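You operate a simulated robot arm through the tools that you are given. There is no shell and no other tool.

You are at the controls of a simulated two-armed robot. One attempt, no reset.

Task
Push the tall drawer shut. Turn the cooler dial to 40. Put the red spacer from the cooler lid top on the left shelf of the cargo rack. Open the counter drawer, put the lunch box that says "MON" from the back of the counter in the inside of the counter drawer, then shut the drawer. Take the clipboard from the top of the chest and put it on the beige wooden block on the bench top. Open the counter door, take the bag marked "hooks" from the bottom shelf of the tower and leave it on the shelf of the counter cupboard and shut the door again. Do these in any order.
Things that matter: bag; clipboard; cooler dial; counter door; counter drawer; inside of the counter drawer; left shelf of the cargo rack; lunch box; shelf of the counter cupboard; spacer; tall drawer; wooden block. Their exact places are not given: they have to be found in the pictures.

The check looks at the end state, three seconds after you hand in, the way a careful person would. Anything else that was tipped, shoved, dropped, spilled or broken makes it a failure. Lids that push on must go on centred and level and be pressed home; caps that screw on are set level and turned clockwise until they are tight.

Robot
Two 6-joint arms with two-finger parallel grippers on one trunk, on a base that drives. Base frame: it is fixed to the floor where the robot stands at the start and does not move with it; the origin is under the middle of the robot, x ahead of it, y to its left, z up. Readings come in mm, degrees, newtons and seconds.
The left shoulder is at the start at [50, 170, 1225], the right one opposite. Each reaches about 1092 mm from its shoulder. Places, roughly: bag [-3250, 1250, 1000]; clipboard [-2500, 1500, 500]; cooler dial [1200, 1200, 800]; counter door [1000, -400, 500]; counter drawer [1100, 0, 800]; inside of the counter drawer [1200, 0, 700]; left shelf of the cargo rack [0, 1600, 400]; lunch box [1250, 0, 1000]; shelf of the counter cupboard [1200, -400, 500]; spacer [1250, 1000, 750]; tall drawer [900, 0, 300]; wooden block [-4750, -500, 1000]. Payload 1.57 kg a hand.
The TCP of each hand is the grasp point between the finger pads, 30 mm short of the fingertips. In the tool frame z runs along the fingers and y along their closing line. Largest opening 80 mm; finger width 17, thickness 12; the body of the gripper, 40 by 82 mm, starts 80 mm behind the TCP.
Orientation is that of the tool frame in the base frame, as a unit quaternion [w, x, y, z]. With the fingers straight down and closing along the base's y, the tool's x points along the base's -x, its y along +y and its z along -z.

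Tools
- The arms move only by the tool move_arm. It takes "left_commands", "right_commands" or both (then of equal length, played together; a hand with none holds still); each is a list of rows, each an object of numbers (a shift or turn left out is 0, a gripper value left out holds the last): "tx", "ty", "tz": the shift along the tool's x, y, z in cm; "wx", "wy", "wz": the turn, a rotation vector about the tool's x, y, z in degrees; "claw": the finger opening in cm, from 0 to 8. In form: [{"tx": .., "ty": .., "tz": .., "wx": .., "wy": .., "wz": .., "claw": ..}, ...]. A call has 1 to 20 rows; each row shifts and turns the commanded pose from where the row before left it, along the tool's axes as they then stand. A row lasts 0.2 s, in which the tool goes at most 50 mm and 8.6 degrees; a call with a longer step from one row to the next is refused whole, and so is a gripper value outside its range. Where a pose cannot be reached the arm comes as near as it can. A force on the tool above 40 N (or 10 N above the force at the start of the call, whichever is more), or a blocked arm, ends the call early, and 0.2 s more pass. The fingers move at their own pace (about 72 mm/s each) and stop on an object; they squeeze with about 32 N. The grip force told is the motor's: it shows also when the fingers shut on nothing. Time passes only in rows, and 0.2 s behind the last, so rows that do not move let the fingers close. The reply holds the time, the measured pose of the TCP, the force on the tool along the base axes, the opening and the grip force, in the units named above and with some noise, with the torque about the TCP (base axes, N m) and any sound that the robot's microphone picked up.
- Cameras (640 x 400 px; columns grow to the right, rows downward): "scene" is now at [34.4, -16.5, 1792]; the picture's right is [-0.21, -0.98, 0.00], its down [-0.75, 0.16, -0.64] and it looks along [0.63, -0.13, -0.77] (base axes); focal length 287 px, centre (320, 200). "left" rides on the left gripper at [72, 7, -122] in its tool frame; the picture's right is [-0.09, 1.00, 0.00], its down [-0.84, -0.08, -0.54] and it looks along [-0.54, -0.05, 0.84] (tool axes); focal length 238 px, centre (320, 200). "right" rides on the right gripper at [72, -7, -122] in its tool frame; the picture's right is [0.09, 1.00, 0.00], its down [-0.84, 0.08, -0.54] and it looks along [-0.54, 0.05, 0.84] (tool axes); focal length 238 px, centre (320, 200).
- snapshot(camera): a new picture of that camera. No time passes.
- raise_lower(by): slides the trunk up (or, below 0, down) by that many mm; the arms and the scene camera ride with it, the base frame stays. It gives what a move gives, with no picture.
- drive_base(legs): drives the robot by 1 to 6 legs, each [ahead, left, turn to the left] in mm, mm and degrees, along the robot's own axes; the way and the turn of a leg run together, so that a leg with both is an arc; at most 1500 mm and 180 degrees a leg. The arms and the cameras ride along, it lands a little off, and it stops where it bumps. It gives what a move gives.
- pan_tilt(pan, tilt): turns the head with the scene camera to pan (to the left, within 86 degrees either way) and tilt (down, from -29 to 69), counted from straight ahead of the robot. It gives what a move gives.
- locate(camera, pixels): for up to 12 pixels [column, row] of the newest picture of that camera ("zoom" is the newest enlarged one), the place [x, y, z] in the base frame of the surface seen there, good to about 2 mm. No time passes.
- enlarge(camera, box): a new picture of the part [left, top, right, bottom] of that camera's present view, enlarged. No time passes.
- finish_job(): hands the job in; it is judged then, once.

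Leave the grippers open and the arms clear of the work at the hand-in unless told otherwise.

The tools are called after "Request:" by a JSON object that holds its "fn" and its "kwargs". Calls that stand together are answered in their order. move_arm: Moves the arms, as the interface text tells. Its arguments: {"type":"object","properties":{"left_commands":{"type":"array","items":{"type":"object","properties":{"tx":{"type":"number"},"ty":{"type":"number"},"tz":{"type":"number"},"wx":{"type":"number"},"wy":{"type":"number"},"wz":{"type":"number"},"claw":{"type":"number"}}}},"right_commands":{"type":"array","items":{"type":"object","properties":{"tx":{"type":"number"},"ty":{"type":"number"},"tz":{"type":"number"},"wx":{"type":"number"},"wy":{"type":"number"},"wz":{"type":"number"},"claw":{"type":"number"}}}}},"required":[]} The other tools are called the same way: raise_lower (by) slides the trunk up or down; drive_base (legs) drives the base; pan_tilt (pan, tilt) turns the head that bears the scene camera; snapshot (camera) takes a picture; locate (camera, pixels) gives the place of the surface under pixels of a picture; enlarge (camera, box) takes an enlarged picture of a part of a camera's view; finish_job () hands the job in.

At the start:

```text
time_s: 0.0
left_position: [789.4, 164.5, 1114.5]
left_ee_rot: [0.0, 0.0, 1.0, -0.001]
left_force: [0.0, 1.1, 0.5]
left_moment: [-0.02, 0.01, 0.0]
left_gripper_width: 80.0
left_gripper_force: 0.0
right_position: [667.8, -443.4, 1114.3]
right_ee_rot: [0.001, 0.0, 1.0, 0.0]
right_force: [0.2, -0.4, -0.1]
right_moment: [-0.02, -0.02, 0.01]
right_gripper_width: 80.1
right_gripper_force: 0.1
trunk travel left (down, up): [-840.0, 130.0]
robot x, y, heading: [0.9, 2.6, 0.0]
head pan, tilt: [-11.9, 50.2]
```

scene: 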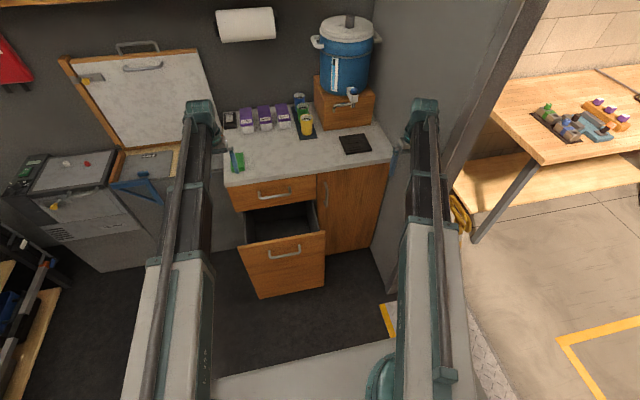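
right: 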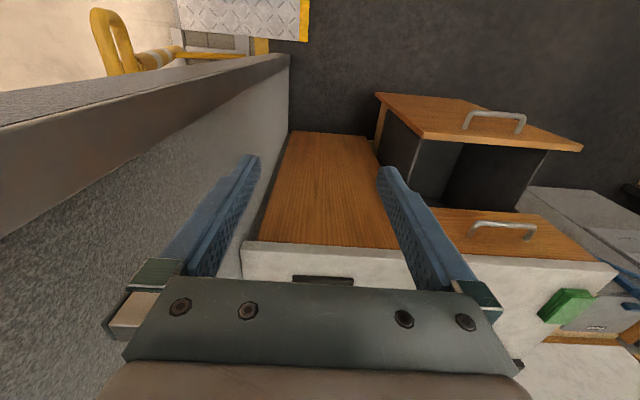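
left: 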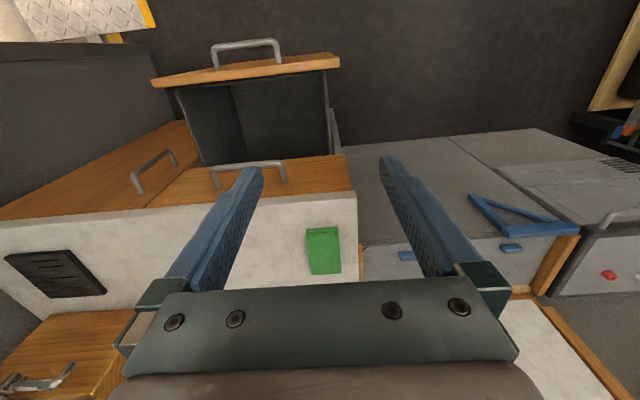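

I see a van-like interior: a counter ahead with its tall drawer open, the cooler to the left. I'll enlarge parts of the scene view to look closer.

Request:
{"fn": "enlarge", "kwargs": {"camera": "scene", "box": [200, 80, 400, 300]}}

Request:
{"fn": "enlarge", "kwargs": {"camera": "scene", "box": [0, 130, 200, 300]}}

```text
1.82 times, centred on (300, 190) of scene
```

zoom: 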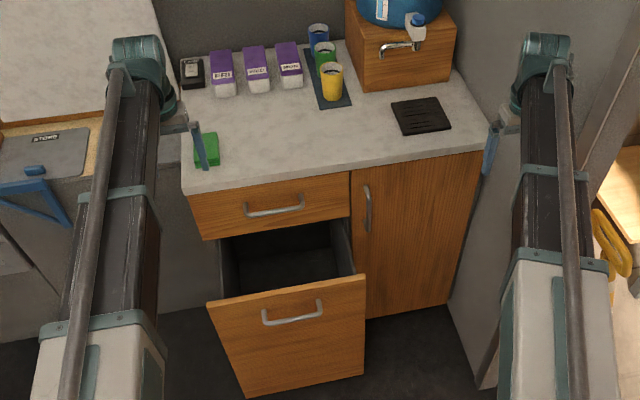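

```text
2.35 times, centred on (100, 215) of scene
```

zoom: 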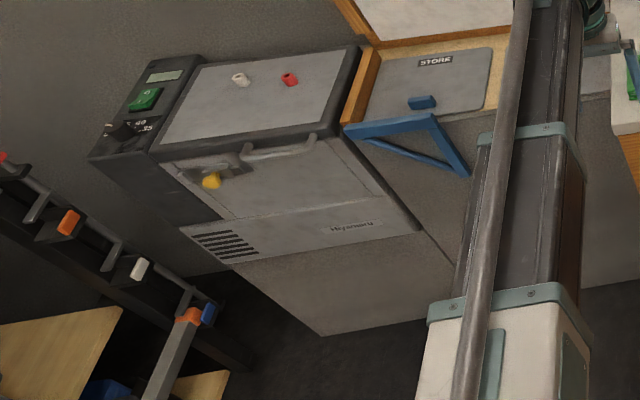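

Three lunch boxes stand at the back of the counter, near (245-283, 118). I'll zoom in on their labels, then measure points on the counter.

Request:
{"fn": "enlarge", "kwargs": {"camera": "scene", "box": [215, 85, 325, 155]}}

Request:
{"fn": "locate", "kwargs": {"camera": "scene", "pixels": [[246, 118], [265, 116], [284, 114], [262, 190], [286, 190], [285, 248], [268, 252], [300, 248], [325, 190], [236, 160], [355, 143], [228, 180]]}}

```text
5.71 times, centred on (270, 120) of scene
```

zoom: 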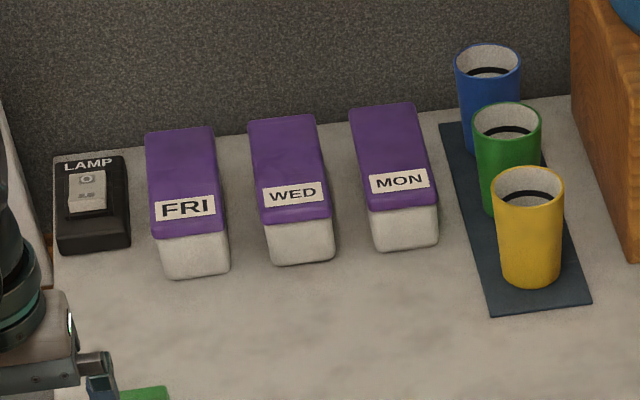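

```text
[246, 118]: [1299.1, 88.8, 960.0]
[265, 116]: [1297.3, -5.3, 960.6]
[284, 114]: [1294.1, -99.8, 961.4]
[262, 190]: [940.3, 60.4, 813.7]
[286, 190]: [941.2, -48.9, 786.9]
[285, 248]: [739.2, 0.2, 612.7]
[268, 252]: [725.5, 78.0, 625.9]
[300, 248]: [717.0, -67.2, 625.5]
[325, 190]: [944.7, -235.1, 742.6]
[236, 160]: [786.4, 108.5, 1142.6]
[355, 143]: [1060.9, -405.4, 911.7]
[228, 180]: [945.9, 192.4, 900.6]
```

MON is the rightmost of the three boxes. I'll measure its corners in the zoom picture, along with the cups beside it.

Request:
{"fn": "locate", "kwargs": {"camera": "zoom", "pixels": [[354, 112], [412, 106], [372, 205], [434, 200], [378, 248], [434, 242], [300, 160], [310, 255], [360, 270], [500, 240], [450, 130], [495, 308]]}}

Request:
{"fn": "locate", "kwargs": {"camera": "scene", "pixels": [[260, 196], [289, 191], [232, 170], [326, 185], [250, 257], [322, 232], [258, 296], [322, 283], [258, 195], [230, 210], [317, 204], [300, 215]]}}

```text
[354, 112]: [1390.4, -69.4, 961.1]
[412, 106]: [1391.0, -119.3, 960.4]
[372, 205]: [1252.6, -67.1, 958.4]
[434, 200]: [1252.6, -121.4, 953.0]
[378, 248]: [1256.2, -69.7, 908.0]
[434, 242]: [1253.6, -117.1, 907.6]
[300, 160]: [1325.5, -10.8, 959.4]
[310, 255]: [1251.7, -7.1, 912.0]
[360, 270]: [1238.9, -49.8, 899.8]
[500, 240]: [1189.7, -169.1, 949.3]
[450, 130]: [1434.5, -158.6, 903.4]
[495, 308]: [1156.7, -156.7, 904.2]
```

```text
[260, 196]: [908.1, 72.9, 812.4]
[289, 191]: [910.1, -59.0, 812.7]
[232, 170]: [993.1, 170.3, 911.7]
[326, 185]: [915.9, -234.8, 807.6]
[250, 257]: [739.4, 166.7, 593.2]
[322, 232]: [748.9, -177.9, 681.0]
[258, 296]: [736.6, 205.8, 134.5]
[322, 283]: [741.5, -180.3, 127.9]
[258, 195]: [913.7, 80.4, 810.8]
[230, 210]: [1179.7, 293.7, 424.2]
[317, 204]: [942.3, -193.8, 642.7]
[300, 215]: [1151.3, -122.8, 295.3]
```

The lunch box measures x 1252–1392, y −121…−69, top z 960. The counter top is at z≈903, and the tall drawer front at x≈740 should go to about 943. I'll pan the head around to get to know the space before moving.

Request:
{"fn": "pan_tilt", "kwargs": {"pan": 45, "tilt": 35}}

Request:
{"fn": "snapshot", "kwargs": {"camera": "scene"}}

Request:
{"fn": "pan_tilt", "kwargs": {"pan": 86, "tilt": 35}}

Request:
{"fn": "snapshot", "kwargs": {"camera": "scene"}}

Request:
{"fn": "pan_tilt", "kwargs": {"pan": -86, "tilt": 35}}

Request:
{"fn": "snapshot", "kwargs": {"camera": "scene"}}

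Request:
{"fn": "pan_tilt", "kwargs": {"pan": -40, "tilt": 35}}

Request:
{"fn": "snapshot", "kwargs": {"camera": "scene"}}

```text
time_s: 1.3
left_position: [788.2, 164.1, 1114.0]
left_ee_rot: [-0.001, 0.0, 1.0, 0.0]
left_force: [0.1, 0.7, -0.6]
left_moment: [-0.02, -0.01, -0.01]
left_gripper_width: 80.0
left_gripper_force: 0.1
right_position: [668.1, -443.8, 1114.0]
right_ee_rot: [0.0, 0.001, 1.0, -0.001]
right_force: [0.5, 0.3, -0.5]
right_moment: [0.02, 0.03, 0.0]
right_gripper_width: 80.0
right_gripper_force: 0.2
trunk travel left (down, up): [-840.0, 130.0]
robot x, y, heading: [0.1, -0.0, 0.1]
head pan, tilt: [45.0, 35.0]
```

```text
taken
```

scene: 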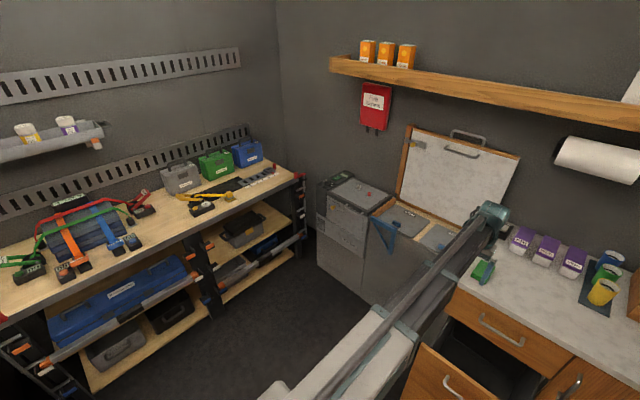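

```text
time_s: 2.3
left_position: [787.9, 165.2, 1115.0]
left_ee_rot: [0.0, 0.0, 1.0, 0.0]
left_force: [0.2, 0.6, 0.2]
left_moment: [-0.04, 0.01, -0.02]
left_gripper_width: 80.1
left_gripper_force: 0.0
right_position: [668.1, -443.0, 1115.3]
right_ee_rot: [0.0, 0.0, 1.0, 0.0]
right_force: [0.4, 0.1, 0.7]
right_moment: [-0.01, 0.01, 0.03]
right_gripper_width: 79.9
right_gripper_force: 0.1
trunk travel left (down, up): [-840.0, 130.0]
robot x, y, heading: [-2.4, 3.5, -0.1]
head pan, tilt: [85.9, 35.0]
```

```text
taken
```

scene: 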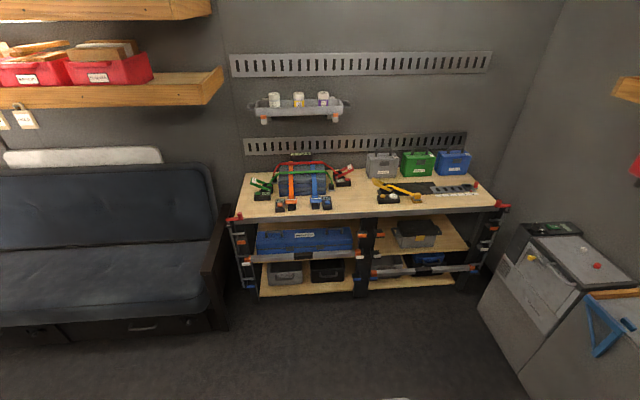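

```text
time_s: 4.9
left_position: [787.7, 164.8, 1114.7]
left_ee_rot: [0.0, 0.0, 1.0, -0.001]
left_force: [0.5, 0.1, -0.2]
left_moment: [-0.03, 0.02, 0.03]
left_gripper_width: 80.0
left_gripper_force: 0.0
right_position: [668.2, -444.2, 1115.4]
right_ee_rot: [0.0, -0.001, 1.0, 0.0]
right_force: [-0.4, -0.3, -0.6]
right_moment: [0.03, 0.0, -0.02]
right_gripper_width: 80.0
right_gripper_force: 0.0
trunk travel left (down, up): [-840.0, 130.0]
robot x, y, heading: [-2.4, -0.2, -0.1]
head pan, tilt: [-85.9, 35.0]
```

```text
taken
```

scene: 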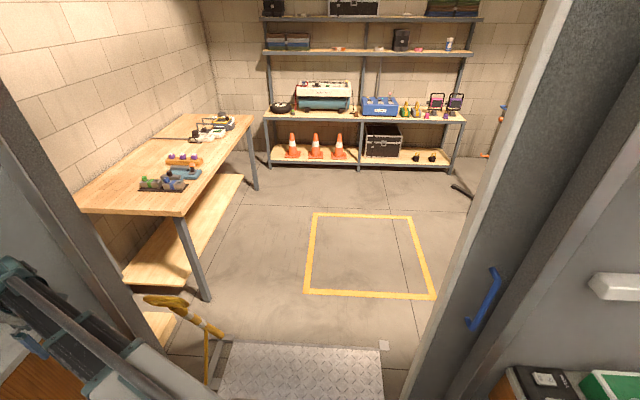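

```text
time_s: 6.1
left_position: [788.6, 164.3, 1114.7]
left_ee_rot: [0.0, 0.0, 1.0, 0.0]
left_force: [0.4, 0.6, -0.5]
left_moment: [0.04, -0.01, 0.02]
left_gripper_width: 79.7
left_gripper_force: 0.1
right_position: [668.7, -443.0, 1114.0]
right_ee_rot: [-0.001, 0.0, 1.0, 0.0]
right_force: [-0.3, 0.9, -0.3]
right_moment: [0.01, 0.02, 0.01]
right_gripper_width: 80.1
right_gripper_force: 0.0
trunk travel left (down, up): [-840.0, 130.0]
robot x, y, heading: [-0.0, 0.2, -0.1]
head pan, tilt: [-40.0, 35.0]
```

```text
taken
```

scene: 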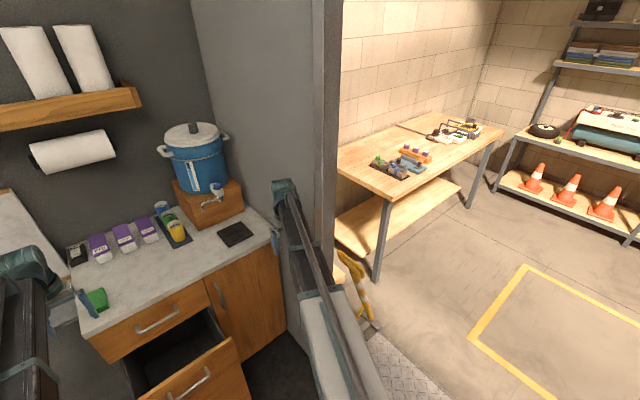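

The garage lies to the right through the side door, and the cargo rack is at the left with the cooler in the left front corner. I'll do the tall drawer first. The left hand goes back out of the way, the right hand goes to about (600, 0), and then I pitch it to point forward with the fingers closed.

Request:
{"fn": "move_arm", "kwargs": {"left_commands": [{"tx": 4, "ty": 2.8}, {"tx": 4, "ty": 2.8}, {"tx": 4, "ty": 2.8}, {"tx": 4, "ty": 2.8}, {"tx": 4, "ty": 2.8}, {"tx": 4, "ty": 2.8}, {}, {}, {}, {}], "right_commands": [{"tx": 0.7, "ty": 4.4, "claw": 0}, {"tx": 0.7, "ty": 4.4}, {"tx": 0.7, "ty": 4.4}, {"tx": 0.7, "ty": 4.4}, {"tx": 0.7, "ty": 4.4}, {"tx": 0.7, "ty": 4.4}, {"tx": 0.7, "ty": 4.4}, {"tx": 0.7, "ty": 4.4}, {"tx": 0.7, "ty": 4.4}, {"tx": 0.7, "ty": 4.4}]}}

Request:
{"fn": "move_arm", "kwargs": {"right_commands": [{"wy": -8.2}, {"wy": -8.2}, {"wy": -8.2}, {"wy": -8.2}, {"wy": -8.2}, {"wy": -8.2}, {"wy": -8.2}, {"wy": -8.2}, {"wy": -8.2}, {"wy": -8.2}, {"wy": -8}]}}

```text
time_s: 8.3
left_position: [546.6, 332.5, 1114.9]
left_ee_rot: [0.0, 0.0, 1.0, 0.0]
left_force: [-0.4, -0.3, 0.1]
left_moment: [0.0, 0.01, -0.02]
left_gripper_width: 80.1
left_gripper_force: 0.0
right_position: [598.3, -4.2, 1113.9]
right_ee_rot: [0.0, 0.0, 1.0, -0.001]
right_force: [-0.9, 0.6, 0.1]
right_moment: [0.01, 0.0, -0.04]
right_gripper_width: 0.0
right_gripper_force: 20.7
trunk travel left (down, up): [-840.0, 130.0]
robot x, y, heading: [5.7, -0.0, 0.0]
head pan, tilt: [-40.0, 35.0]
```

```text
time_s: 10.7
left_position: [548.2, 333.6, 1115.2]
left_ee_rot: [0.0, 0.0, 1.0, 0.0]
left_force: [-0.7, -0.1, 0.8]
left_moment: [0.0, -0.01, 0.02]
left_gripper_width: 80.1
left_gripper_force: 0.0
right_position: [635.0, 13.4, 1334.2]
right_ee_rot: [0.707, 0.0, 0.707, 0.0]
right_force: [-0.5, 1.1, 0.3]
right_moment: [-0.02, 0.02, 0.02]
right_gripper_width: 0.0
right_gripper_force: 21.6
right hand out of reach, approached as far as the arm can: row 1, 2, 3, 4, 5, 6, 7, 8, 9, 10, 11
trunk travel left (down, up): [-840.0, 130.0]
robot x, y, heading: [-0.7, -0.6, -0.3]
head pan, tilt: [-40.0, 35.0]
```

The hand now points forward, but the position shifted up to z=1334, because the arm couldn't hold the point so near. I'll move forward and see whether it comes back onto the commanded line.

Request:
{"fn": "move_arm", "kwargs": {"right_commands": [{"tz": 3}, {"tz": 3}]}}

Request:
{"fn": "pan_tilt", "kwargs": {"pan": 0, "tilt": 55}}

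Request:
{"fn": "snapshot", "kwargs": {"camera": "scene"}}

```text
time_s: 11.3
left_position: [547.7, 334.1, 1115.6]
left_ee_rot: [0.0, 0.0, 1.0, 0.0]
left_force: [0.5, 0.4, 0.5]
left_moment: [-0.01, 0.0, 0.01]
left_gripper_width: 79.9
left_gripper_force: 0.0
right_position: [696.0, 14.1, 1334.4]
right_ee_rot: [0.706, -0.001, 0.708, 0.001]
right_force: [0.3, -0.1, -0.5]
right_moment: [0.01, 0.0, -0.03]
right_gripper_width: 0.2
right_gripper_force: 21.0
trunk travel left (down, up): [-840.0, 130.0]
robot x, y, heading: [-0.7, -0.8, 0.0]
head pan, tilt: [-40.0, 35.0]
```

```text
time_s: 12.3
left_position: [546.7, 334.3, 1114.6]
left_ee_rot: [0.0, 0.0, 1.0, 0.0]
left_force: [0.0, 0.3, 0.7]
left_moment: [0.03, -0.01, -0.02]
left_gripper_width: 80.3
left_gripper_force: 0.0
right_position: [694.7, 14.1, 1334.2]
right_ee_rot: [0.706, 0.0, 0.708, 0.0]
right_force: [-1.0, -0.7, -0.8]
right_moment: [0.01, 0.01, -0.01]
right_gripper_width: 0.1
right_gripper_force: 21.7
trunk travel left (down, up): [-840.0, 130.0]
robot x, y, heading: [-0.3, -1.2, 0.0]
head pan, tilt: [0.0, 55.0]
```

```text
taken
```

scene: 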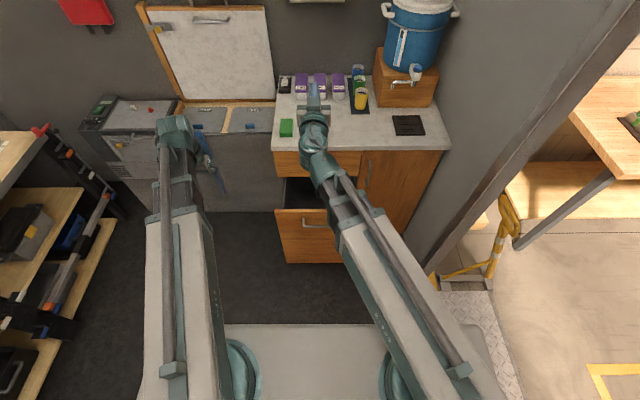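

Commands continue from the reached pose. I'll test how low the forward-pointing hand can go here, moving down 20 cm along tool x.

Request:
{"fn": "move_arm", "kwargs": {"right_commands": [{"tx": 4}, {"tx": 4}, {"tx": 4}, {"tx": 4}, {"tx": 4}]}}

```text
time_s: 13.5
left_position: [547.8, 332.7, 1115.6]
left_ee_rot: [0.0, 0.0, 1.0, 0.001]
left_force: [0.1, -0.1, 0.0]
left_moment: [0.02, 0.0, 0.01]
left_gripper_width: 79.9
left_gripper_force: 0.0
right_position: [695.6, 14.0, 1334.7]
right_ee_rot: [0.706, 0.0, 0.708, 0.0]
right_force: [-1.3, -0.6, -1.0]
right_moment: [0.0, -0.01, 0.01]
right_gripper_width: 0.0
right_gripper_force: 21.1
right hand out of reach, approached as far as the arm can: row 1, 2, 3, 4, 5
trunk travel left (down, up): [-840.0, 130.0]
robot x, y, heading: [-0.3, -1.1, 0.0]
head pan, tilt: [0.0, 55.0]
```

That height limit comes from the wrist, so I'll lower the trunk instead, in steps.

Request:
{"fn": "raise_lower", "kwargs": {"by": -350}}

Request:
{"fn": "snapshot", "kwargs": {"camera": "scene"}}

```text
time_s: 17.0
left_position: [547.3, 333.7, 764.8]
left_ee_rot: [-0.001, 0.0, 1.0, 0.0]
left_force: [0.3, 0.1, -0.5]
left_moment: [-0.01, -0.01, 0.02]
left_gripper_width: 80.0
left_gripper_force: 0.0
right_position: [696.1, 13.7, 983.1]
right_ee_rot: [0.707, 0.0, 0.708, 0.0]
right_force: [0.2, 0.7, 0.0]
right_moment: [-0.01, 0.0, -0.03]
right_gripper_width: 0.0
right_gripper_force: 21.3
trunk travel left (down, up): [-490.0, 480.0]
robot x, y, heading: [2.3, 2.0, -0.3]
head pan, tilt: [0.0, 55.0]
```

```text
taken
```

scene: 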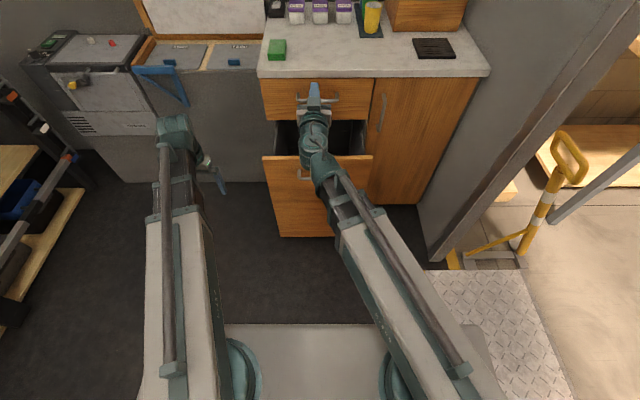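

The fingertip at x≈726 is too close to the drawer panel and handle, so I'll pull back 7 cm and then lower another 325 mm.

Request:
{"fn": "move_arm", "kwargs": {"right_commands": [{"tz": -3.5}, {"tz": -3.5}]}}

Request:
{"fn": "raise_lower", "kwargs": {"by": -322}}

Request:
{"fn": "snapshot", "kwargs": {"camera": "scene"}}

Request:
{"fn": "snapshot", "kwargs": {"camera": "right"}}

```text
time_s: 17.6
left_position: [547.5, 333.7, 765.2]
left_ee_rot: [0.0, 0.0, 1.0, 0.0]
left_force: [0.5, -0.5, -0.3]
left_moment: [0.03, 0.01, -0.02]
left_gripper_width: 79.8
left_gripper_force: 0.1
right_position: [631.7, 17.1, 984.2]
right_ee_rot: [0.707, 0.001, 0.708, -0.001]
right_force: [-0.4, -0.7, -0.7]
right_moment: [0.01, 0.0, 0.01]
right_gripper_width: 0.0
right_gripper_force: 21.2
right hand out of reach, approached as far as the arm can: row 2
trunk travel left (down, up): [-490.0, 480.0]
robot x, y, heading: [-2.8, -1.5, 0.1]
head pan, tilt: [0.0, 55.0]
```

```text
time_s: 20.7
left_position: [547.1, 333.9, 442.6]
left_ee_rot: [0.0, -0.001, 1.0, 0.0]
left_force: [0.0, -0.6, -0.4]
left_moment: [0.01, -0.01, 0.02]
left_gripper_width: 79.9
left_gripper_force: 0.1
right_position: [633.6, 18.0, 661.8]
right_ee_rot: [0.707, 0.001, 0.708, -0.001]
right_force: [-0.6, -0.3, -1.4]
right_moment: [0.01, -0.03, 0.01]
right_gripper_width: 0.0
right_gripper_force: 21.2
trunk travel left (down, up): [-168.0, 802.0]
robot x, y, heading: [-2.5, -2.2, 0.2]
head pan, tilt: [0.0, 55.0]
```

```text
taken
```

scene: 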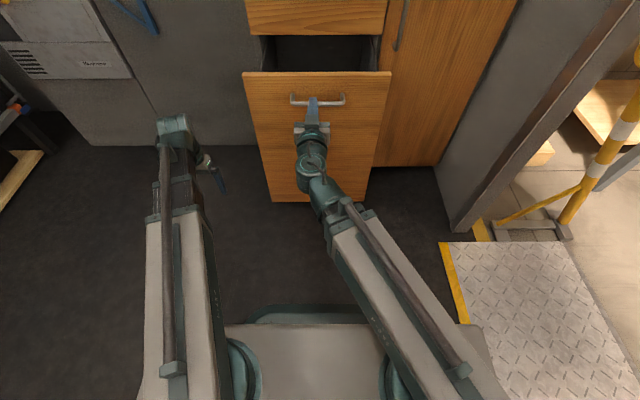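

```text
taken
```

right: 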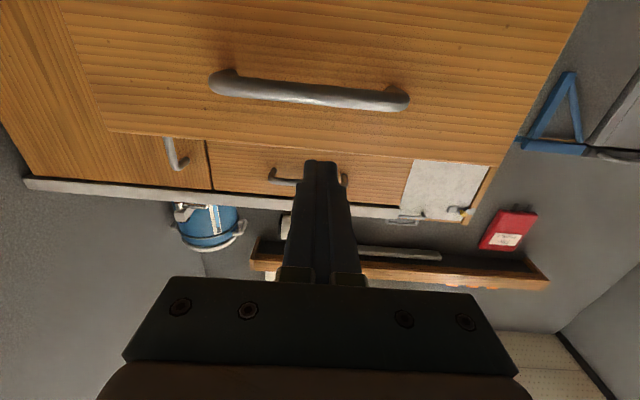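

Request:
{"fn": "locate", "kwargs": {"camera": "scene", "pixels": [[300, 75], [350, 75], [294, 97], [342, 99], [270, 110], [360, 120]]}}

Request:
{"fn": "locate", "kwargs": {"camera": "right", "pixels": [[310, 90], [300, 120], [300, 140]]}}

```text
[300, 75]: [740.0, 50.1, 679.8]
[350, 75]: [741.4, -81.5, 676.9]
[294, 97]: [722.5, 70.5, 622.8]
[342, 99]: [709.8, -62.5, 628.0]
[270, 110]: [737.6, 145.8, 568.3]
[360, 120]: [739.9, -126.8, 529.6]
```

```text
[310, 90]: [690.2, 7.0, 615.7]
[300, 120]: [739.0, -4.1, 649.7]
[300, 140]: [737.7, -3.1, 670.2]
```

The panel face is at x≈739 with its top edge at z≈685, and the handle at z≈620 stays below my fingers. I'll push forward at z≈661.

Request:
{"fn": "move_arm", "kwargs": {"right_commands": [{"tz": 3}, {"tz": 3}, {"tz": 2}, {"tz": 2}, {"tz": 2}, {"tz": 2}, {"tz": 2}, {"tz": 2}, {"tz": 2}, {"tz": 2}, {"tz": 2}, {"tz": 2}]}}

```text
time_s: 23.3
left_position: [547.9, 333.4, 442.7]
left_ee_rot: [0.0, 0.0, 1.0, 0.0]
left_force: [-0.2, 0.6, 0.5]
left_moment: [0.0, 0.03, 0.0]
left_gripper_width: 80.0
left_gripper_force: 0.1
right_position: [891.0, 16.4, 662.1]
right_ee_rot: [0.705, 0.0, 0.709, 0.0]
right_force: [0.8, -0.3, 0.6]
right_moment: [0.02, -0.02, -0.03]
right_gripper_width: 0.3
right_gripper_force: 21.4
trunk travel left (down, up): [-168.0, 802.0]
robot x, y, heading: [0.5, 1.1, 0.1]
head pan, tilt: [0.0, 55.0]
```

Request:
{"fn": "move_arm", "kwargs": {"right_commands": [{"tz": 1}, {"tz": 1}, {"tz": 0.5}, {"tz": 0.5}, {"tz": 0.5}]}}

Request:
{"fn": "snapshot", "kwargs": {"camera": "scene"}}

```text
time_s: 24.2
left_position: [547.0, 334.2, 442.5]
left_ee_rot: [0.0, 0.001, 1.0, 0.0]
left_force: [0.7, 0.3, 0.3]
left_moment: [0.0, 0.01, -0.01]
left_gripper_width: 79.7
left_gripper_force: 0.1
right_position: [911.1, 17.2, 663.1]
right_ee_rot: [0.705, 0.001, 0.709, 0.0]
right_force: [-2.9, 0.4, 0.2]
right_moment: [0.02, 0.0, 0.04]
right_gripper_width: 0.2
right_gripper_force: 21.7
trunk travel left (down, up): [-168.0, 802.0]
robot x, y, heading: [-0.7, -2.3, -0.2]
head pan, tilt: [0.0, 55.0]
stopped in row 4 (right hand): the force on the tool passed its limit at 47 N (the readings are from after the stop); the commanded pose is now the measured one
```

```text
taken
```

scene: 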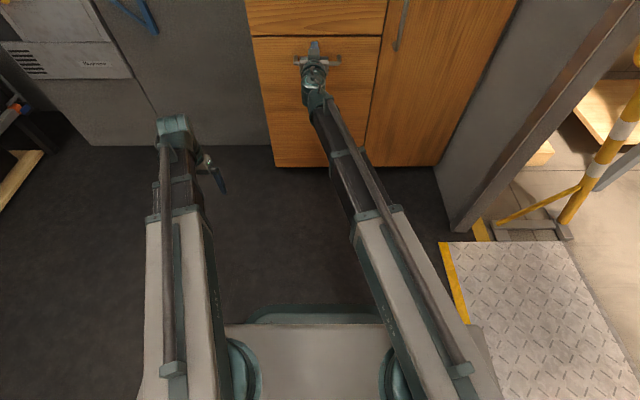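

The panel is now at x≈941, flush with the front, and the 47 N stop confirms it's shut. Now I back off. I'll also measure how far my own chassis reaches, at the row ≈322 edge, so I know how near I can drive.

Request:
{"fn": "move_arm", "kwargs": {"right_commands": [{"tz": -4}, {"tz": -4}, {"tz": -4}]}}

Request:
{"fn": "locate", "kwargs": {"camera": "scene", "pixels": [[300, 325], [300, 340], [300, 310], [465, 330], [232, 330], [270, 37], [330, 60], [375, 100], [256, 40], [381, 38]]}}

Request:
{"fn": "snapshot", "kwargs": {"camera": "right"}}

```text
time_s: 25.0
left_position: [547.6, 334.0, 443.4]
left_ee_rot: [0.0, 0.0, 1.0, 0.0]
left_force: [0.5, -0.1, -0.3]
left_moment: [0.01, 0.03, 0.03]
left_gripper_width: 79.7
left_gripper_force: 0.0
right_position: [791.5, 17.8, 662.1]
right_ee_rot: [0.706, 0.001, 0.708, -0.001]
right_force: [0.7, -0.5, -0.8]
right_moment: [-0.02, -0.03, 0.05]
right_gripper_width: 0.2
right_gripper_force: 21.8
trunk travel left (down, up): [-168.0, 802.0]
robot x, y, heading: [-1.1, -0.0, 0.1]
head pan, tilt: [0.0, 55.0]
```

```text
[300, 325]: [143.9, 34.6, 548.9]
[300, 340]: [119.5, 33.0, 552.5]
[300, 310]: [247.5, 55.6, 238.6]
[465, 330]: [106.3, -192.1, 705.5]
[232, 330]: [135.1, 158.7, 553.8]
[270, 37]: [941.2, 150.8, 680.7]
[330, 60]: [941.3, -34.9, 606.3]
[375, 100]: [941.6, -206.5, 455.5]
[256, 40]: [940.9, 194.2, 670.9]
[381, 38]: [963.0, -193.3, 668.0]
```

```text
taken
```

right: 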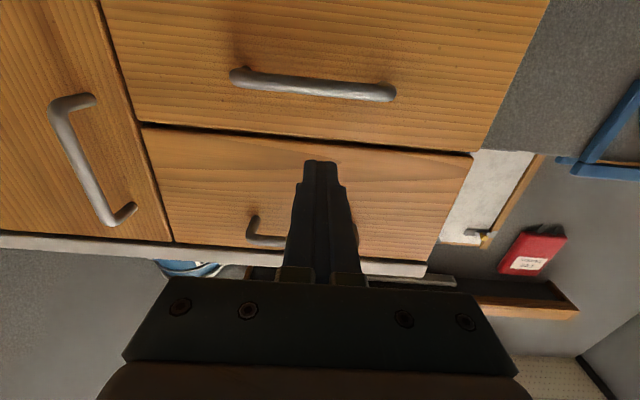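

Next is the lunch box. I'll raise the trunk, turn the right hand back to pointing down, and check the space above the box, including the paper roll and the shelf on the wall.

Request:
{"fn": "raise_lower", "kwargs": {"by": 700}}

Request:
{"fn": "move_arm", "kwargs": {"right_commands": [{"wy": 8.2, "claw": 7}, {"wy": 8.2}, {"wy": 8.2}, {"wy": 8.2}, {"wy": 8.2}, {"wy": 8.2}, {"wy": 8.2}, {"wy": 8.2}, {"wy": 8.2}, {"wy": 8.2}, {"wy": 8}]}}

Request:
{"fn": "pan_tilt", "kwargs": {"pan": 0, "tilt": 35}}

Request:
{"fn": "snapshot", "kwargs": {"camera": "scene"}}

```text
refused: 700 is not a number from -400 to 400
```

```text
time_s: 27.4
left_position: [545.7, 334.6, 442.8]
left_ee_rot: [0.0, 0.0, 1.0, 0.0]
left_force: [1.1, -0.6, -0.6]
left_moment: [0.03, -0.02, 0.0]
left_gripper_width: 80.2
left_gripper_force: 0.1
right_position: [792.9, 16.5, 442.3]
right_ee_rot: [-0.004, 0.001, 1.0, 0.0]
right_force: [0.1, 0.3, 1.0]
right_moment: [-0.03, -0.03, -0.02]
right_gripper_width: 69.7
right_gripper_force: 0.1
right hand out of reach, approached as far as the arm can: row 1, 2, 3, 4, 5, 6, 7, 8, 9, 10
trunk travel left (down, up): [-168.0, 802.0]
robot x, y, heading: [-1.6, 0.4, 0.0]
head pan, tilt: [0.0, 55.0]
```

```text
time_s: 28.2
left_position: [546.3, 333.0, 441.6]
left_ee_rot: [-0.001, 0.0, 1.0, -0.001]
left_force: [0.0, 0.2, -0.8]
left_moment: [0.01, 0.0, 0.01]
left_gripper_width: 79.9
left_gripper_force: 0.1
right_position: [792.3, 17.8, 442.8]
right_ee_rot: [-0.003, 0.0, 1.0, 0.0]
right_force: [-0.2, 0.3, -0.3]
right_moment: [-0.03, -0.02, 0.0]
right_gripper_width: 69.9
right_gripper_force: 0.0
trunk travel left (down, up): [-168.0, 802.0]
robot x, y, heading: [0.5, 0.6, 0.1]
head pan, tilt: [0.0, 35.0]
```

```text
taken
```

scene: 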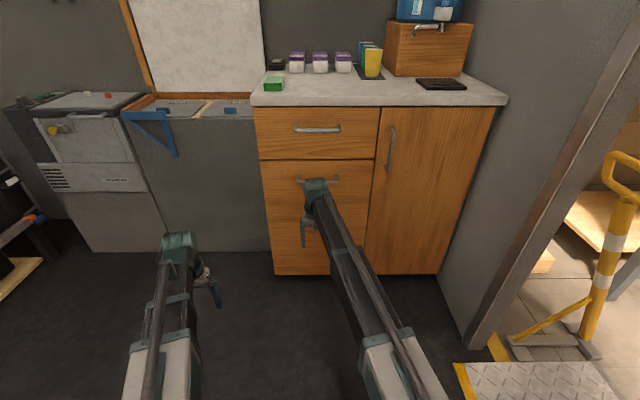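

When the hand points down, its TCP sits 110 mm below the shoulder, and when it points forward, 110 mm above. I need to learn the vertical range, so I'll test by moving the right hand up 10 cm and then back down 5 cm.

Request:
{"fn": "move_arm", "kwargs": {"right_commands": [{"tz": -4}, {"tz": -4}, {"tz": -2}]}}

Request:
{"fn": "move_arm", "kwargs": {"right_commands": [{"tz": 5}]}}

```text
time_s: 29.0
left_position: [546.0, 333.3, 442.1]
left_ee_rot: [-0.001, 0.0, 1.0, 0.0]
left_force: [-0.2, 0.0, -0.1]
left_moment: [0.0, 0.01, -0.02]
left_gripper_width: 80.1
left_gripper_force: 0.1
right_position: [793.2, 16.7, 442.0]
right_ee_rot: [-0.002, 0.001, 1.0, 0.001]
right_force: [-0.3, 0.4, 0.2]
right_moment: [0.0, -0.03, 0.01]
right_gripper_width: 70.1
right_gripper_force: 0.1
right hand out of reach, approached as far as the arm can: row 1, 2, 3
trunk travel left (down, up): [-168.0, 802.0]
robot x, y, heading: [2.1, -1.0, 0.0]
head pan, tilt: [0.0, 35.0]
```

```text
time_s: 29.4
left_position: [547.1, 334.2, 443.6]
left_ee_rot: [0.0, 0.001, 1.0, 0.0]
left_force: [0.2, 0.5, 0.4]
left_moment: [0.0, -0.02, 0.02]
left_gripper_width: 79.9
left_gripper_force: 0.1
right_position: [793.0, 16.3, 442.8]
right_ee_rot: [-0.003, 0.001, 1.0, -0.001]
right_force: [0.2, 0.1, -0.1]
right_moment: [-0.01, -0.03, -0.01]
right_gripper_width: 69.9
right_gripper_force: 0.1
right hand out of reach, approached as far as the arm can: row 1
trunk travel left (down, up): [-168.0, 802.0]
robot x, y, heading: [1.3, 0.3, 0.0]
head pan, tilt: [0.0, 35.0]
```

So the arms move in a horizontal plane only. Height comes from the trunk: wrist height is shoulder + 110 mm, and the hand hangs 220 mm below it when pointing down. All vertical moves will use raise_lower. Next I raise to a travel height (down-pointing TCP z≈1080) and look at the back wall over the counter.

Request:
{"fn": "raise_lower", "kwargs": {"by": 400}}

Request:
{"fn": "raise_lower", "kwargs": {"by": 240}}

Request:
{"fn": "snapshot", "kwargs": {"camera": "scene"}}

```text
time_s: 33.2
left_position: [546.0, 333.8, 843.0]
left_ee_rot: [0.0, 0.0, 1.0, 0.0]
left_force: [0.3, -0.6, 0.0]
left_moment: [-0.02, 0.0, 0.0]
left_gripper_width: 80.1
left_gripper_force: 0.1
right_position: [793.0, 17.2, 842.8]
right_ee_rot: [-0.003, 0.001, 1.0, 0.0]
right_force: [-0.2, 0.2, -0.3]
right_moment: [0.01, 0.0, 0.03]
right_gripper_width: 70.1
right_gripper_force: 0.1
trunk travel left (down, up): [-568.0, 402.0]
robot x, y, heading: [-2.4, -1.3, 0.3]
head pan, tilt: [0.0, 35.0]
```

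```text
time_s: 35.7
left_position: [546.6, 332.8, 1082.7]
left_ee_rot: [0.0, 0.0, 1.0, 0.001]
left_force: [-0.3, -0.4, -0.1]
left_moment: [0.04, 0.01, 0.0]
left_gripper_width: 79.9
left_gripper_force: 0.0
right_position: [793.5, 16.9, 1082.3]
right_ee_rot: [-0.003, 0.0, 1.0, 0.0]
right_force: [-0.2, -0.2, -0.1]
right_moment: [0.03, 0.03, -0.01]
right_gripper_width: 69.8
right_gripper_force: 0.0
trunk travel left (down, up): [-808.0, 162.0]
robot x, y, heading: [-0.4, 2.2, 0.0]
head pan, tilt: [0.0, 35.0]
```

```text
taken
```

scene: 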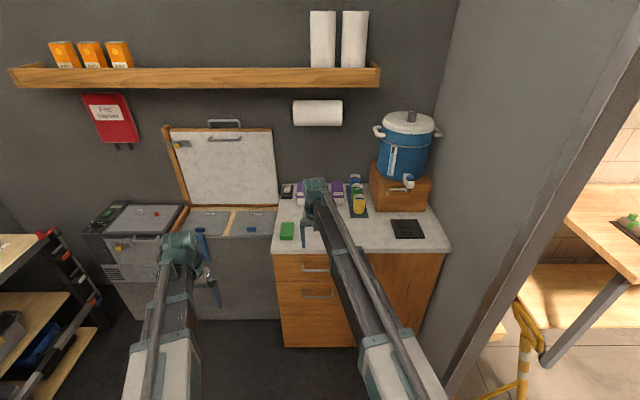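

Request:
{"fn": "locate", "kwargs": {"camera": "scene", "pixels": [[297, 113], [318, 113], [318, 124], [338, 113], [240, 78], [370, 75], [225, 160], [180, 140], [400, 120], [358, 205], [357, 183], [284, 188]]}}

```text
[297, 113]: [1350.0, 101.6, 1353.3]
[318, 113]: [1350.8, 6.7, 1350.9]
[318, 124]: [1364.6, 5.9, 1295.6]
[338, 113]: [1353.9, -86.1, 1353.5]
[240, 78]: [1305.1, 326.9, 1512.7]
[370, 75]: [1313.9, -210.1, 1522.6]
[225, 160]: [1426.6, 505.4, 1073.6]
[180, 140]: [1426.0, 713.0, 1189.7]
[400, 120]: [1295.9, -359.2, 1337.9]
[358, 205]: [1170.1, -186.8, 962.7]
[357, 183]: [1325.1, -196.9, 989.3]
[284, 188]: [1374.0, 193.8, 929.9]
```

The paper roll is at x≥1350, z≈1290–1410, directly above the boxes. I'll therefore approach low, with TCP z≈1012, along the lane y=−95. First I check where the partition wall on the right sits relative to my right elbow.

Request:
{"fn": "locate", "kwargs": {"camera": "scene", "pixels": [[465, 200], [440, 250], [470, 330], [520, 230], [450, 340], [375, 330], [395, 370], [430, 380], [335, 250], [316, 182], [490, 300], [600, 60]]}}

Request:
{"fn": "raise_lower", "kwargs": {"by": -68}}

Request:
{"fn": "move_arm", "kwargs": {"right_commands": [{"ty": -4}, {"ty": -4}, {"ty": -3.2}]}}

```text
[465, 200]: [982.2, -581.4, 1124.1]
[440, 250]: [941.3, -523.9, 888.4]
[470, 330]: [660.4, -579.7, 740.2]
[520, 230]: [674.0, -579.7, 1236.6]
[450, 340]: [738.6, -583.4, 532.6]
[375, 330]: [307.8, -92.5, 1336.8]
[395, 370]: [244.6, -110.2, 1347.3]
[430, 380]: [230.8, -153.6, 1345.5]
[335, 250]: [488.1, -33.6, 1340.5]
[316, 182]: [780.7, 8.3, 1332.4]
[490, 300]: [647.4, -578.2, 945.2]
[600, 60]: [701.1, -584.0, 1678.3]
```

```text
time_s: 36.8
left_position: [547.4, 333.8, 1015.0]
left_ee_rot: [-0.001, 0.0, 1.0, 0.0]
left_force: [-0.5, 0.7, 0.4]
left_moment: [0.05, -0.02, -0.01]
left_gripper_width: 80.0
left_gripper_force: 0.1
right_position: [792.6, 16.5, 1014.6]
right_ee_rot: [-0.003, 0.001, 1.0, 0.0]
right_force: [0.5, -0.4, -0.4]
right_moment: [-0.01, -0.03, 0.01]
right_gripper_width: 70.1
right_gripper_force: 0.1
trunk travel left (down, up): [-740.0, 230.0]
robot x, y, heading: [0.9, 1.6, -0.3]
head pan, tilt: [0.0, 35.0]
```

```text
time_s: 37.6
left_position: [545.9, 333.1, 1014.9]
left_ee_rot: [0.001, 0.0, 1.0, 0.0]
left_force: [-0.4, 0.9, 0.0]
left_moment: [0.01, -0.01, 0.03]
left_gripper_width: 80.0
left_gripper_force: 0.1
right_position: [792.5, -94.9, 1014.0]
right_ee_rot: [-0.003, 0.0, 1.0, 0.0]
right_force: [0.4, 0.3, -0.2]
right_moment: [-0.02, 0.0, -0.02]
right_gripper_width: 70.0
right_gripper_force: 0.1
trunk travel left (down, up): [-740.0, 230.0]
robot x, y, heading: [-2.6, 0.2, 0.1]
head pan, tilt: [0.0, 35.0]
```

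The arms are straight telescopes from shoulder to wrist, with a wrist radius of about 407–872 mm. The top of the arm stays below the roll at this height, and the partition is at y≈−580. I'll drive forward 450 mm.

Request:
{"fn": "drive_base", "kwargs": {"legs": [[450, 0, 0]]}}

Request:
{"fn": "snapshot", "kwargs": {"camera": "right"}}

Request:
{"fn": "snapshot", "kwargs": {"camera": "scene"}}

```text
time_s: 40.3
left_position: [990.6, 335.6, 1014.2]
left_ee_rot: [0.0, -0.002, 1.0, -0.001]
left_force: [0.2, 0.3, -0.5]
left_moment: [0.0, 0.01, 0.01]
left_gripper_width: 80.1
left_gripper_force: 0.1
right_position: [1238.5, -92.7, 1013.4]
right_ee_rot: [-0.003, -0.001, 1.0, 0.0]
right_force: [0.4, 0.2, 0.0]
right_moment: [0.0, 0.0, -0.01]
right_gripper_width: 70.2
right_gripper_force: 0.2
trunk travel left (down, up): [-740.0, 230.0]
robot x, y, heading: [446.8, 2.7, 0.1]
head pan, tilt: [0.0, 35.0]
```

```text
taken
```

right: 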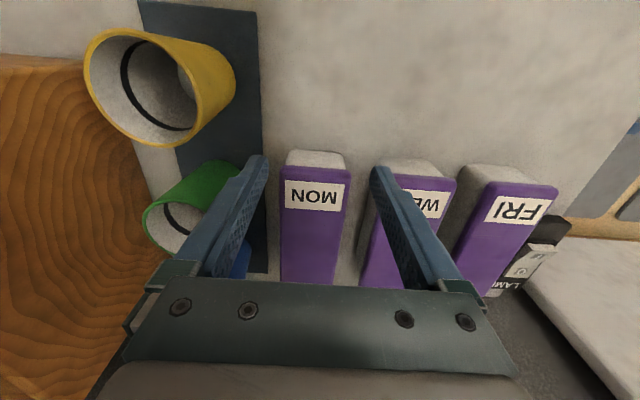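

```text
taken
```

scene: 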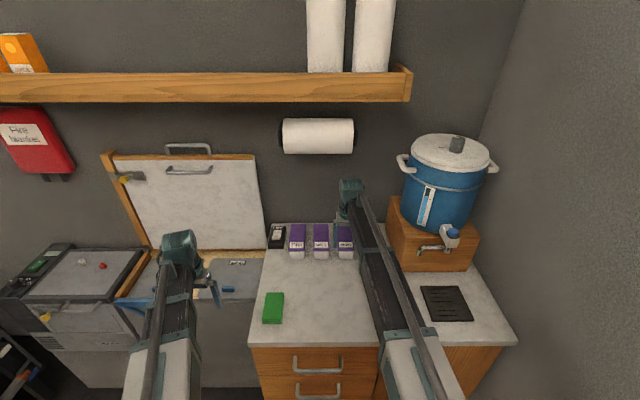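

The MON box lies between the fingers. I'll measure its edges and its neighbours again with the right camera.

Request:
{"fn": "locate", "kwargs": {"camera": "right", "pixels": [[282, 230], [344, 230], [284, 165], [348, 167], [368, 235], [250, 215], [232, 190], [225, 100], [300, 270]]}}

```text
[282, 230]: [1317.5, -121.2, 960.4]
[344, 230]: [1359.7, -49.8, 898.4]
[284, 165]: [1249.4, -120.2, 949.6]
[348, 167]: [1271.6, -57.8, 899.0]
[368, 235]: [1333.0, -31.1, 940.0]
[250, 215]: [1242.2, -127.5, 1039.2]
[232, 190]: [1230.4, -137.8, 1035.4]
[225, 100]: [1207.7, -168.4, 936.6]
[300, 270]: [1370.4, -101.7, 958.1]
```

I'll go to x≈1305, y≈−95, with 9 mm clearance each side, and then lower 74 mm.

Request:
{"fn": "move_arm", "kwargs": {"right_commands": [{"tx": -3.3, "ty": -0.25}, {"tx": -3.4}]}}

Request:
{"fn": "raise_lower", "kwargs": {"by": -74}}

Request:
{"fn": "snapshot", "kwargs": {"camera": "right"}}

```text
time_s: 40.9
left_position: [990.8, 335.7, 1014.6]
left_ee_rot: [0.001, -0.002, 1.0, 0.0]
left_force: [1.3, 0.0, -0.3]
left_moment: [-0.04, 0.01, 0.0]
left_gripper_width: 80.1
left_gripper_force: 0.1
right_position: [1306.9, -94.8, 1013.8]
right_ee_rot: [-0.002, -0.001, 1.0, 0.001]
right_force: [-0.4, 0.1, -0.4]
right_moment: [0.05, 0.02, -0.01]
right_gripper_width: 70.1
right_gripper_force: 0.0
trunk travel left (down, up): [-740.0, 230.0]
robot x, y, heading: [445.7, 2.5, 0.3]
head pan, tilt: [0.0, 35.0]
```

```text
time_s: 42.0
left_position: [989.5, 336.7, 940.0]
left_ee_rot: [0.001, 0.0, 1.0, 0.0]
left_force: [0.1, -0.3, 0.3]
left_moment: [0.02, -0.01, -0.03]
left_gripper_width: 79.8
left_gripper_force: 0.0
right_position: [1305.9, -94.5, 940.9]
right_ee_rot: [-0.003, -0.001, 1.0, 0.0]
right_force: [0.1, 0.0, 0.1]
right_moment: [0.03, 0.02, 0.0]
right_gripper_width: 70.0
right_gripper_force: 0.1
trunk travel left (down, up): [-666.0, 304.0]
robot x, y, heading: [444.6, 1.7, 0.2]
head pan, tilt: [0.0, 35.0]
```

```text
taken
```

right: 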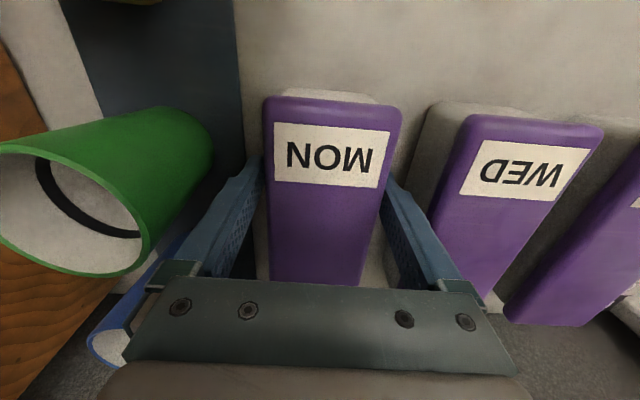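

The fingers straddle the box cleanly. I'll close.

Request:
{"fn": "move_arm", "kwargs": {"right_commands": [{"claw": 4}, {}, {}, {}]}}

Request:
{"fn": "raise_lower", "kwargs": {"by": 74}}

Request:
{"fn": "snapshot", "kwargs": {"camera": "right"}}

```text
time_s: 43.0
left_position: [989.5, 336.8, 941.0]
left_ee_rot: [0.001, -0.002, 1.0, 0.001]
left_force: [0.5, -0.6, 0.3]
left_moment: [0.0, 0.03, 0.0]
left_gripper_width: 79.9
left_gripper_force: 0.1
right_position: [1306.0, -93.6, 940.6]
right_ee_rot: [-0.002, -0.001, 1.0, 0.0]
right_force: [0.3, 1.1, 1.7]
right_moment: [0.02, 0.13, 0.02]
right_gripper_width: 61.9
right_gripper_force: 31.8
trunk travel left (down, up): [-666.0, 304.0]
robot x, y, heading: [444.0, 2.0, 0.3]
head pan, tilt: [0.0, 35.0]
```

```text
time_s: 44.1
left_position: [991.2, 334.8, 1014.7]
left_ee_rot: [0.0, -0.001, 1.0, 0.0]
left_force: [-0.8, -0.7, 0.7]
left_moment: [0.02, 0.0, 0.01]
left_gripper_width: 80.0
left_gripper_force: 0.1
right_position: [1306.1, -94.2, 1014.7]
right_ee_rot: [-0.003, -0.001, 1.0, 0.001]
right_force: [-0.2, 0.0, -3.3]
right_moment: [0.01, 0.05, 0.01]
right_gripper_width: 61.5
right_gripper_force: 32.1
trunk travel left (down, up): [-740.0, 230.0]
robot x, y, heading: [446.1, -1.5, 0.1]
head pan, tilt: [0.0, 35.0]
```

```text
taken
```

right: 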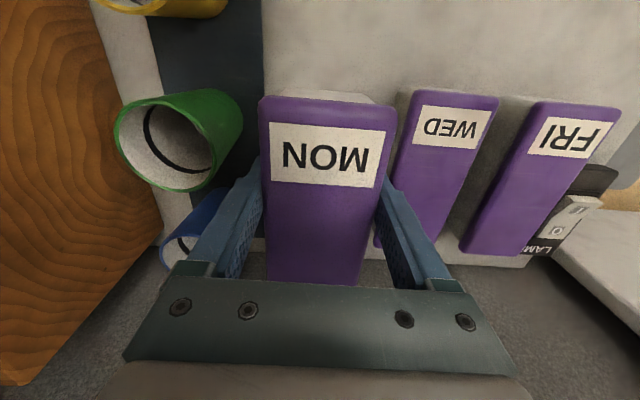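

The box is held (62 mm across the lid). I'll drive back 500 mm along the same lane.

Request:
{"fn": "drive_base", "kwargs": {"legs": [[-500, 0, 0]]}}

Request:
{"fn": "move_arm", "kwargs": {"left_commands": [{"tx": -4, "ty": -2.5}, {"tx": -4, "ty": -2.5}, {"tx": -4, "ty": -2.5}, {"tx": -4, "ty": -2.5}, {"tx": -4, "ty": -2.5}, {"tx": -4, "ty": -2.5}, {"tx": -4, "ty": -2.5}], "right_commands": [{"tx": 1.4, "ty": -4.2}, {"tx": 1.4, "ty": -4.2}, {"tx": 1.4, "ty": -4.2}, {"tx": 1.4, "ty": -4.2}, {"tx": 1.4, "ty": -4.2}, {"tx": 1.4, "ty": -4.2}, {"tx": 1.4, "ty": -4.2}]}}

```text
time_s: 47.1
left_position: [489.1, 334.4, 1015.3]
left_ee_rot: [0.0, 0.001, 1.0, 0.0]
left_force: [0.3, 0.0, -0.6]
left_moment: [0.02, 0.0, 0.01]
left_gripper_width: 80.3
left_gripper_force: 0.0
right_position: [800.8, -100.5, 1016.4]
right_ee_rot: [-0.003, 0.002, 1.0, 0.0]
right_force: [-0.3, 0.2, -2.8]
right_moment: [0.0, 0.07, 0.0]
right_gripper_width: 61.6
right_gripper_force: 32.7
trunk travel left (down, up): [-740.0, 230.0]
robot x, y, heading: [-56.4, 1.8, 0.0]
head pan, tilt: [0.0, 35.0]
```

```text
time_s: 48.7
left_position: [771.0, 156.1, 1013.8]
left_ee_rot: [-0.001, 0.0, 1.0, 0.001]
left_force: [-0.2, -0.1, 0.9]
left_moment: [0.03, -0.01, 0.02]
left_gripper_width: 79.9
left_gripper_force: 0.1
right_position: [703.9, -392.1, 1013.4]
right_ee_rot: [-0.003, 0.001, 1.0, 0.002]
right_force: [-0.6, 0.1, -3.3]
right_moment: [0.04, 0.05, 0.02]
right_gripper_width: 61.5
right_gripper_force: 32.0
trunk travel left (down, up): [-740.0, 230.0]
robot x, y, heading: [-61.1, 3.4, -0.0]
head pan, tilt: [0.0, 35.0]
```

Now I pitch the left hand forward, then roll it 90° so the fingers close vertically on the drawer handle.

Request:
{"fn": "move_arm", "kwargs": {"left_commands": [{"wy": -8.2}, {"wy": -8.2}, {"wy": -8.2}, {"wy": -8.2}, {"wy": -8.2}, {"wy": -8.2}, {"wy": -8.2}, {"wy": -8.2}, {"wy": -8.2}, {"wy": -8.2}, {"wy": -8}]}}

Request:
{"fn": "move_arm", "kwargs": {"left_commands": [{"wz": 8.2, "claw": 5}, {"wz": 8.2}, {"wz": 8.2}, {"wz": 8.2}, {"wz": 8.2}, {"wz": 8.2}, {"wz": 8.2}, {"wz": 8.2}, {"wz": 8.2}, {"wz": 8.2}, {"wz": 8}]}}

```text
time_s: 51.1
left_position: [768.6, 159.9, 1222.8]
left_ee_rot: [0.688, -0.003, 0.726, 0.002]
left_force: [0.6, 0.7, -0.4]
left_moment: [0.02, 0.01, -0.01]
left_gripper_width: 80.3
left_gripper_force: 0.1
left hand out of reach, approached as far as the arm can: row 2, 3, 4, 5, 6, 7, 8, 9, 10, 11
right_position: [703.8, -390.9, 1014.8]
right_ee_rot: [-0.003, 0.002, 1.0, 0.0]
right_force: [-0.4, -0.4, -2.8]
right_moment: [0.05, 0.08, -0.02]
right_gripper_width: 61.6
right_gripper_force: 32.0
trunk travel left (down, up): [-740.0, 230.0]
robot x, y, heading: [-59.8, 0.5, -0.0]
head pan, tilt: [0.0, 35.0]
```

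```text
time_s: 53.5
left_position: [768.9, 161.0, 1221.7]
left_ee_rot: [0.483, 0.512, 0.516, 0.489]
left_force: [0.5, 0.2, -0.8]
left_moment: [-0.01, 0.0, -0.01]
left_gripper_width: 50.2
left_gripper_force: 0.2
right_position: [702.7, -392.6, 1014.5]
right_ee_rot: [-0.003, 0.002, 1.0, 0.0]
right_force: [-0.3, -0.1, -3.4]
right_moment: [0.01, 0.08, 0.0]
right_gripper_width: 61.9
right_gripper_force: 32.0
trunk travel left (down, up): [-740.0, 230.0]
robot x, y, heading: [-61.5, 1.0, 0.1]
head pan, tilt: [0.0, 35.0]
```

Pitch is about 3° short. I'll correct it, move to y≈5, and lower to the handle height z≈812.

Request:
{"fn": "move_arm", "kwargs": {"left_commands": [{"wx": -3.1}, {"tx": -3.9}, {"tx": -3.9}, {"tx": -3.9}, {"tx": -3.9}]}}

Request:
{"fn": "raise_lower", "kwargs": {"by": -400}}

Request:
{"fn": "snapshot", "kwargs": {"camera": "left"}}

Request:
{"fn": "snapshot", "kwargs": {"camera": "scene"}}

```text
time_s: 54.7
left_position: [769.1, 4.3, 1234.0]
left_ee_rot: [0.496, 0.499, 0.502, 0.503]
left_force: [0.0, -0.1, 0.6]
left_moment: [-0.01, 0.02, 0.04]
left_gripper_width: 50.0
left_gripper_force: 0.1
left hand out of reach, approached as far as the arm can: row 1, 2
right_position: [703.4, -392.4, 1014.9]
right_ee_rot: [-0.003, 0.001, 1.0, 0.001]
right_force: [0.1, -0.2, -2.7]
right_moment: [0.01, 0.06, 0.02]
right_gripper_width: 61.6
right_gripper_force: 32.1
trunk travel left (down, up): [-740.0, 230.0]
robot x, y, heading: [-57.6, 0.4, -0.2]
head pan, tilt: [0.0, 35.0]
```

```text
time_s: 58.5
left_position: [770.2, 5.5, 834.7]
left_ee_rot: [0.497, 0.499, 0.503, 0.501]
left_force: [-0.6, 0.2, 0.2]
left_moment: [-0.02, 0.0, 0.0]
left_gripper_width: 50.1
left_gripper_force: 0.1
right_position: [702.5, -392.0, 614.9]
right_ee_rot: [-0.002, 0.002, 1.0, 0.0]
right_force: [1.0, 1.3, -3.9]
right_moment: [0.01, 0.08, 0.02]
right_gripper_width: 61.9
right_gripper_force: 32.5
trunk travel left (down, up): [-340.0, 630.0]
robot x, y, heading: [-58.4, 2.3, -0.0]
head pan, tilt: [0.0, 35.0]
```

```text
taken
```

left: 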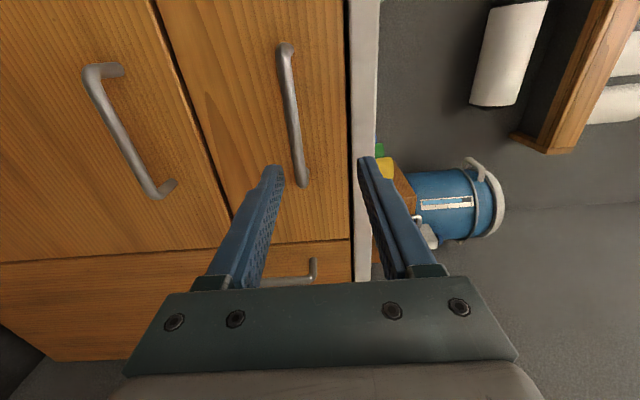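

```text
taken
```

scene: 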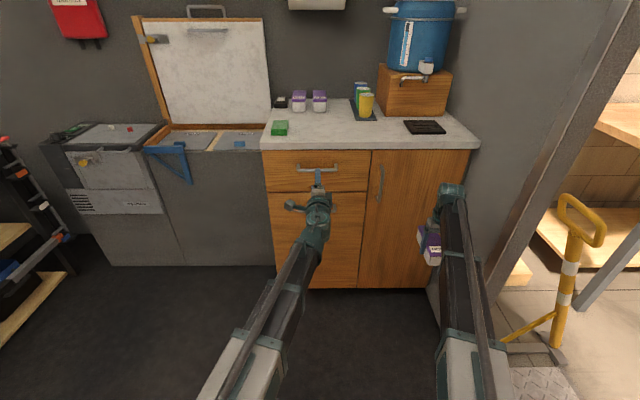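

The handle appears in the left camera at about (292, 120). I'll measure its position.

Request:
{"fn": "locate", "kwargs": {"camera": "left", "pixels": [[287, 60], [290, 100], [296, 140], [300, 175], [250, 120], [340, 100], [365, 120]]}}

Request:
{"fn": "locate", "kwargs": {"camera": "scene", "pixels": [[300, 167], [335, 167], [380, 180], [381, 195], [378, 172], [268, 155], [269, 188], [371, 155], [370, 195], [470, 150], [432, 290]]}}

```text
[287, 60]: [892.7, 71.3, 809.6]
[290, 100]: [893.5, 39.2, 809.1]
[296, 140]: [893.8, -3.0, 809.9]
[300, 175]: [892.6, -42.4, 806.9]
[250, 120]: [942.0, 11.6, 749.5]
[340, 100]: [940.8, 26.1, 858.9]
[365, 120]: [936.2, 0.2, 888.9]
```

```text
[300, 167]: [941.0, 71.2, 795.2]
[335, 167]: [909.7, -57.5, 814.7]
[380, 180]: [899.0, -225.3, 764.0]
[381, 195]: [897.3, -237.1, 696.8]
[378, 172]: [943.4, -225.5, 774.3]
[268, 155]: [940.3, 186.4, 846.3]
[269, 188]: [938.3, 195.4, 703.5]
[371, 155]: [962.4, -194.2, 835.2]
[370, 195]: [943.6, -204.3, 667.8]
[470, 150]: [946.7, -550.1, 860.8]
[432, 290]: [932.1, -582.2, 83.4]
```

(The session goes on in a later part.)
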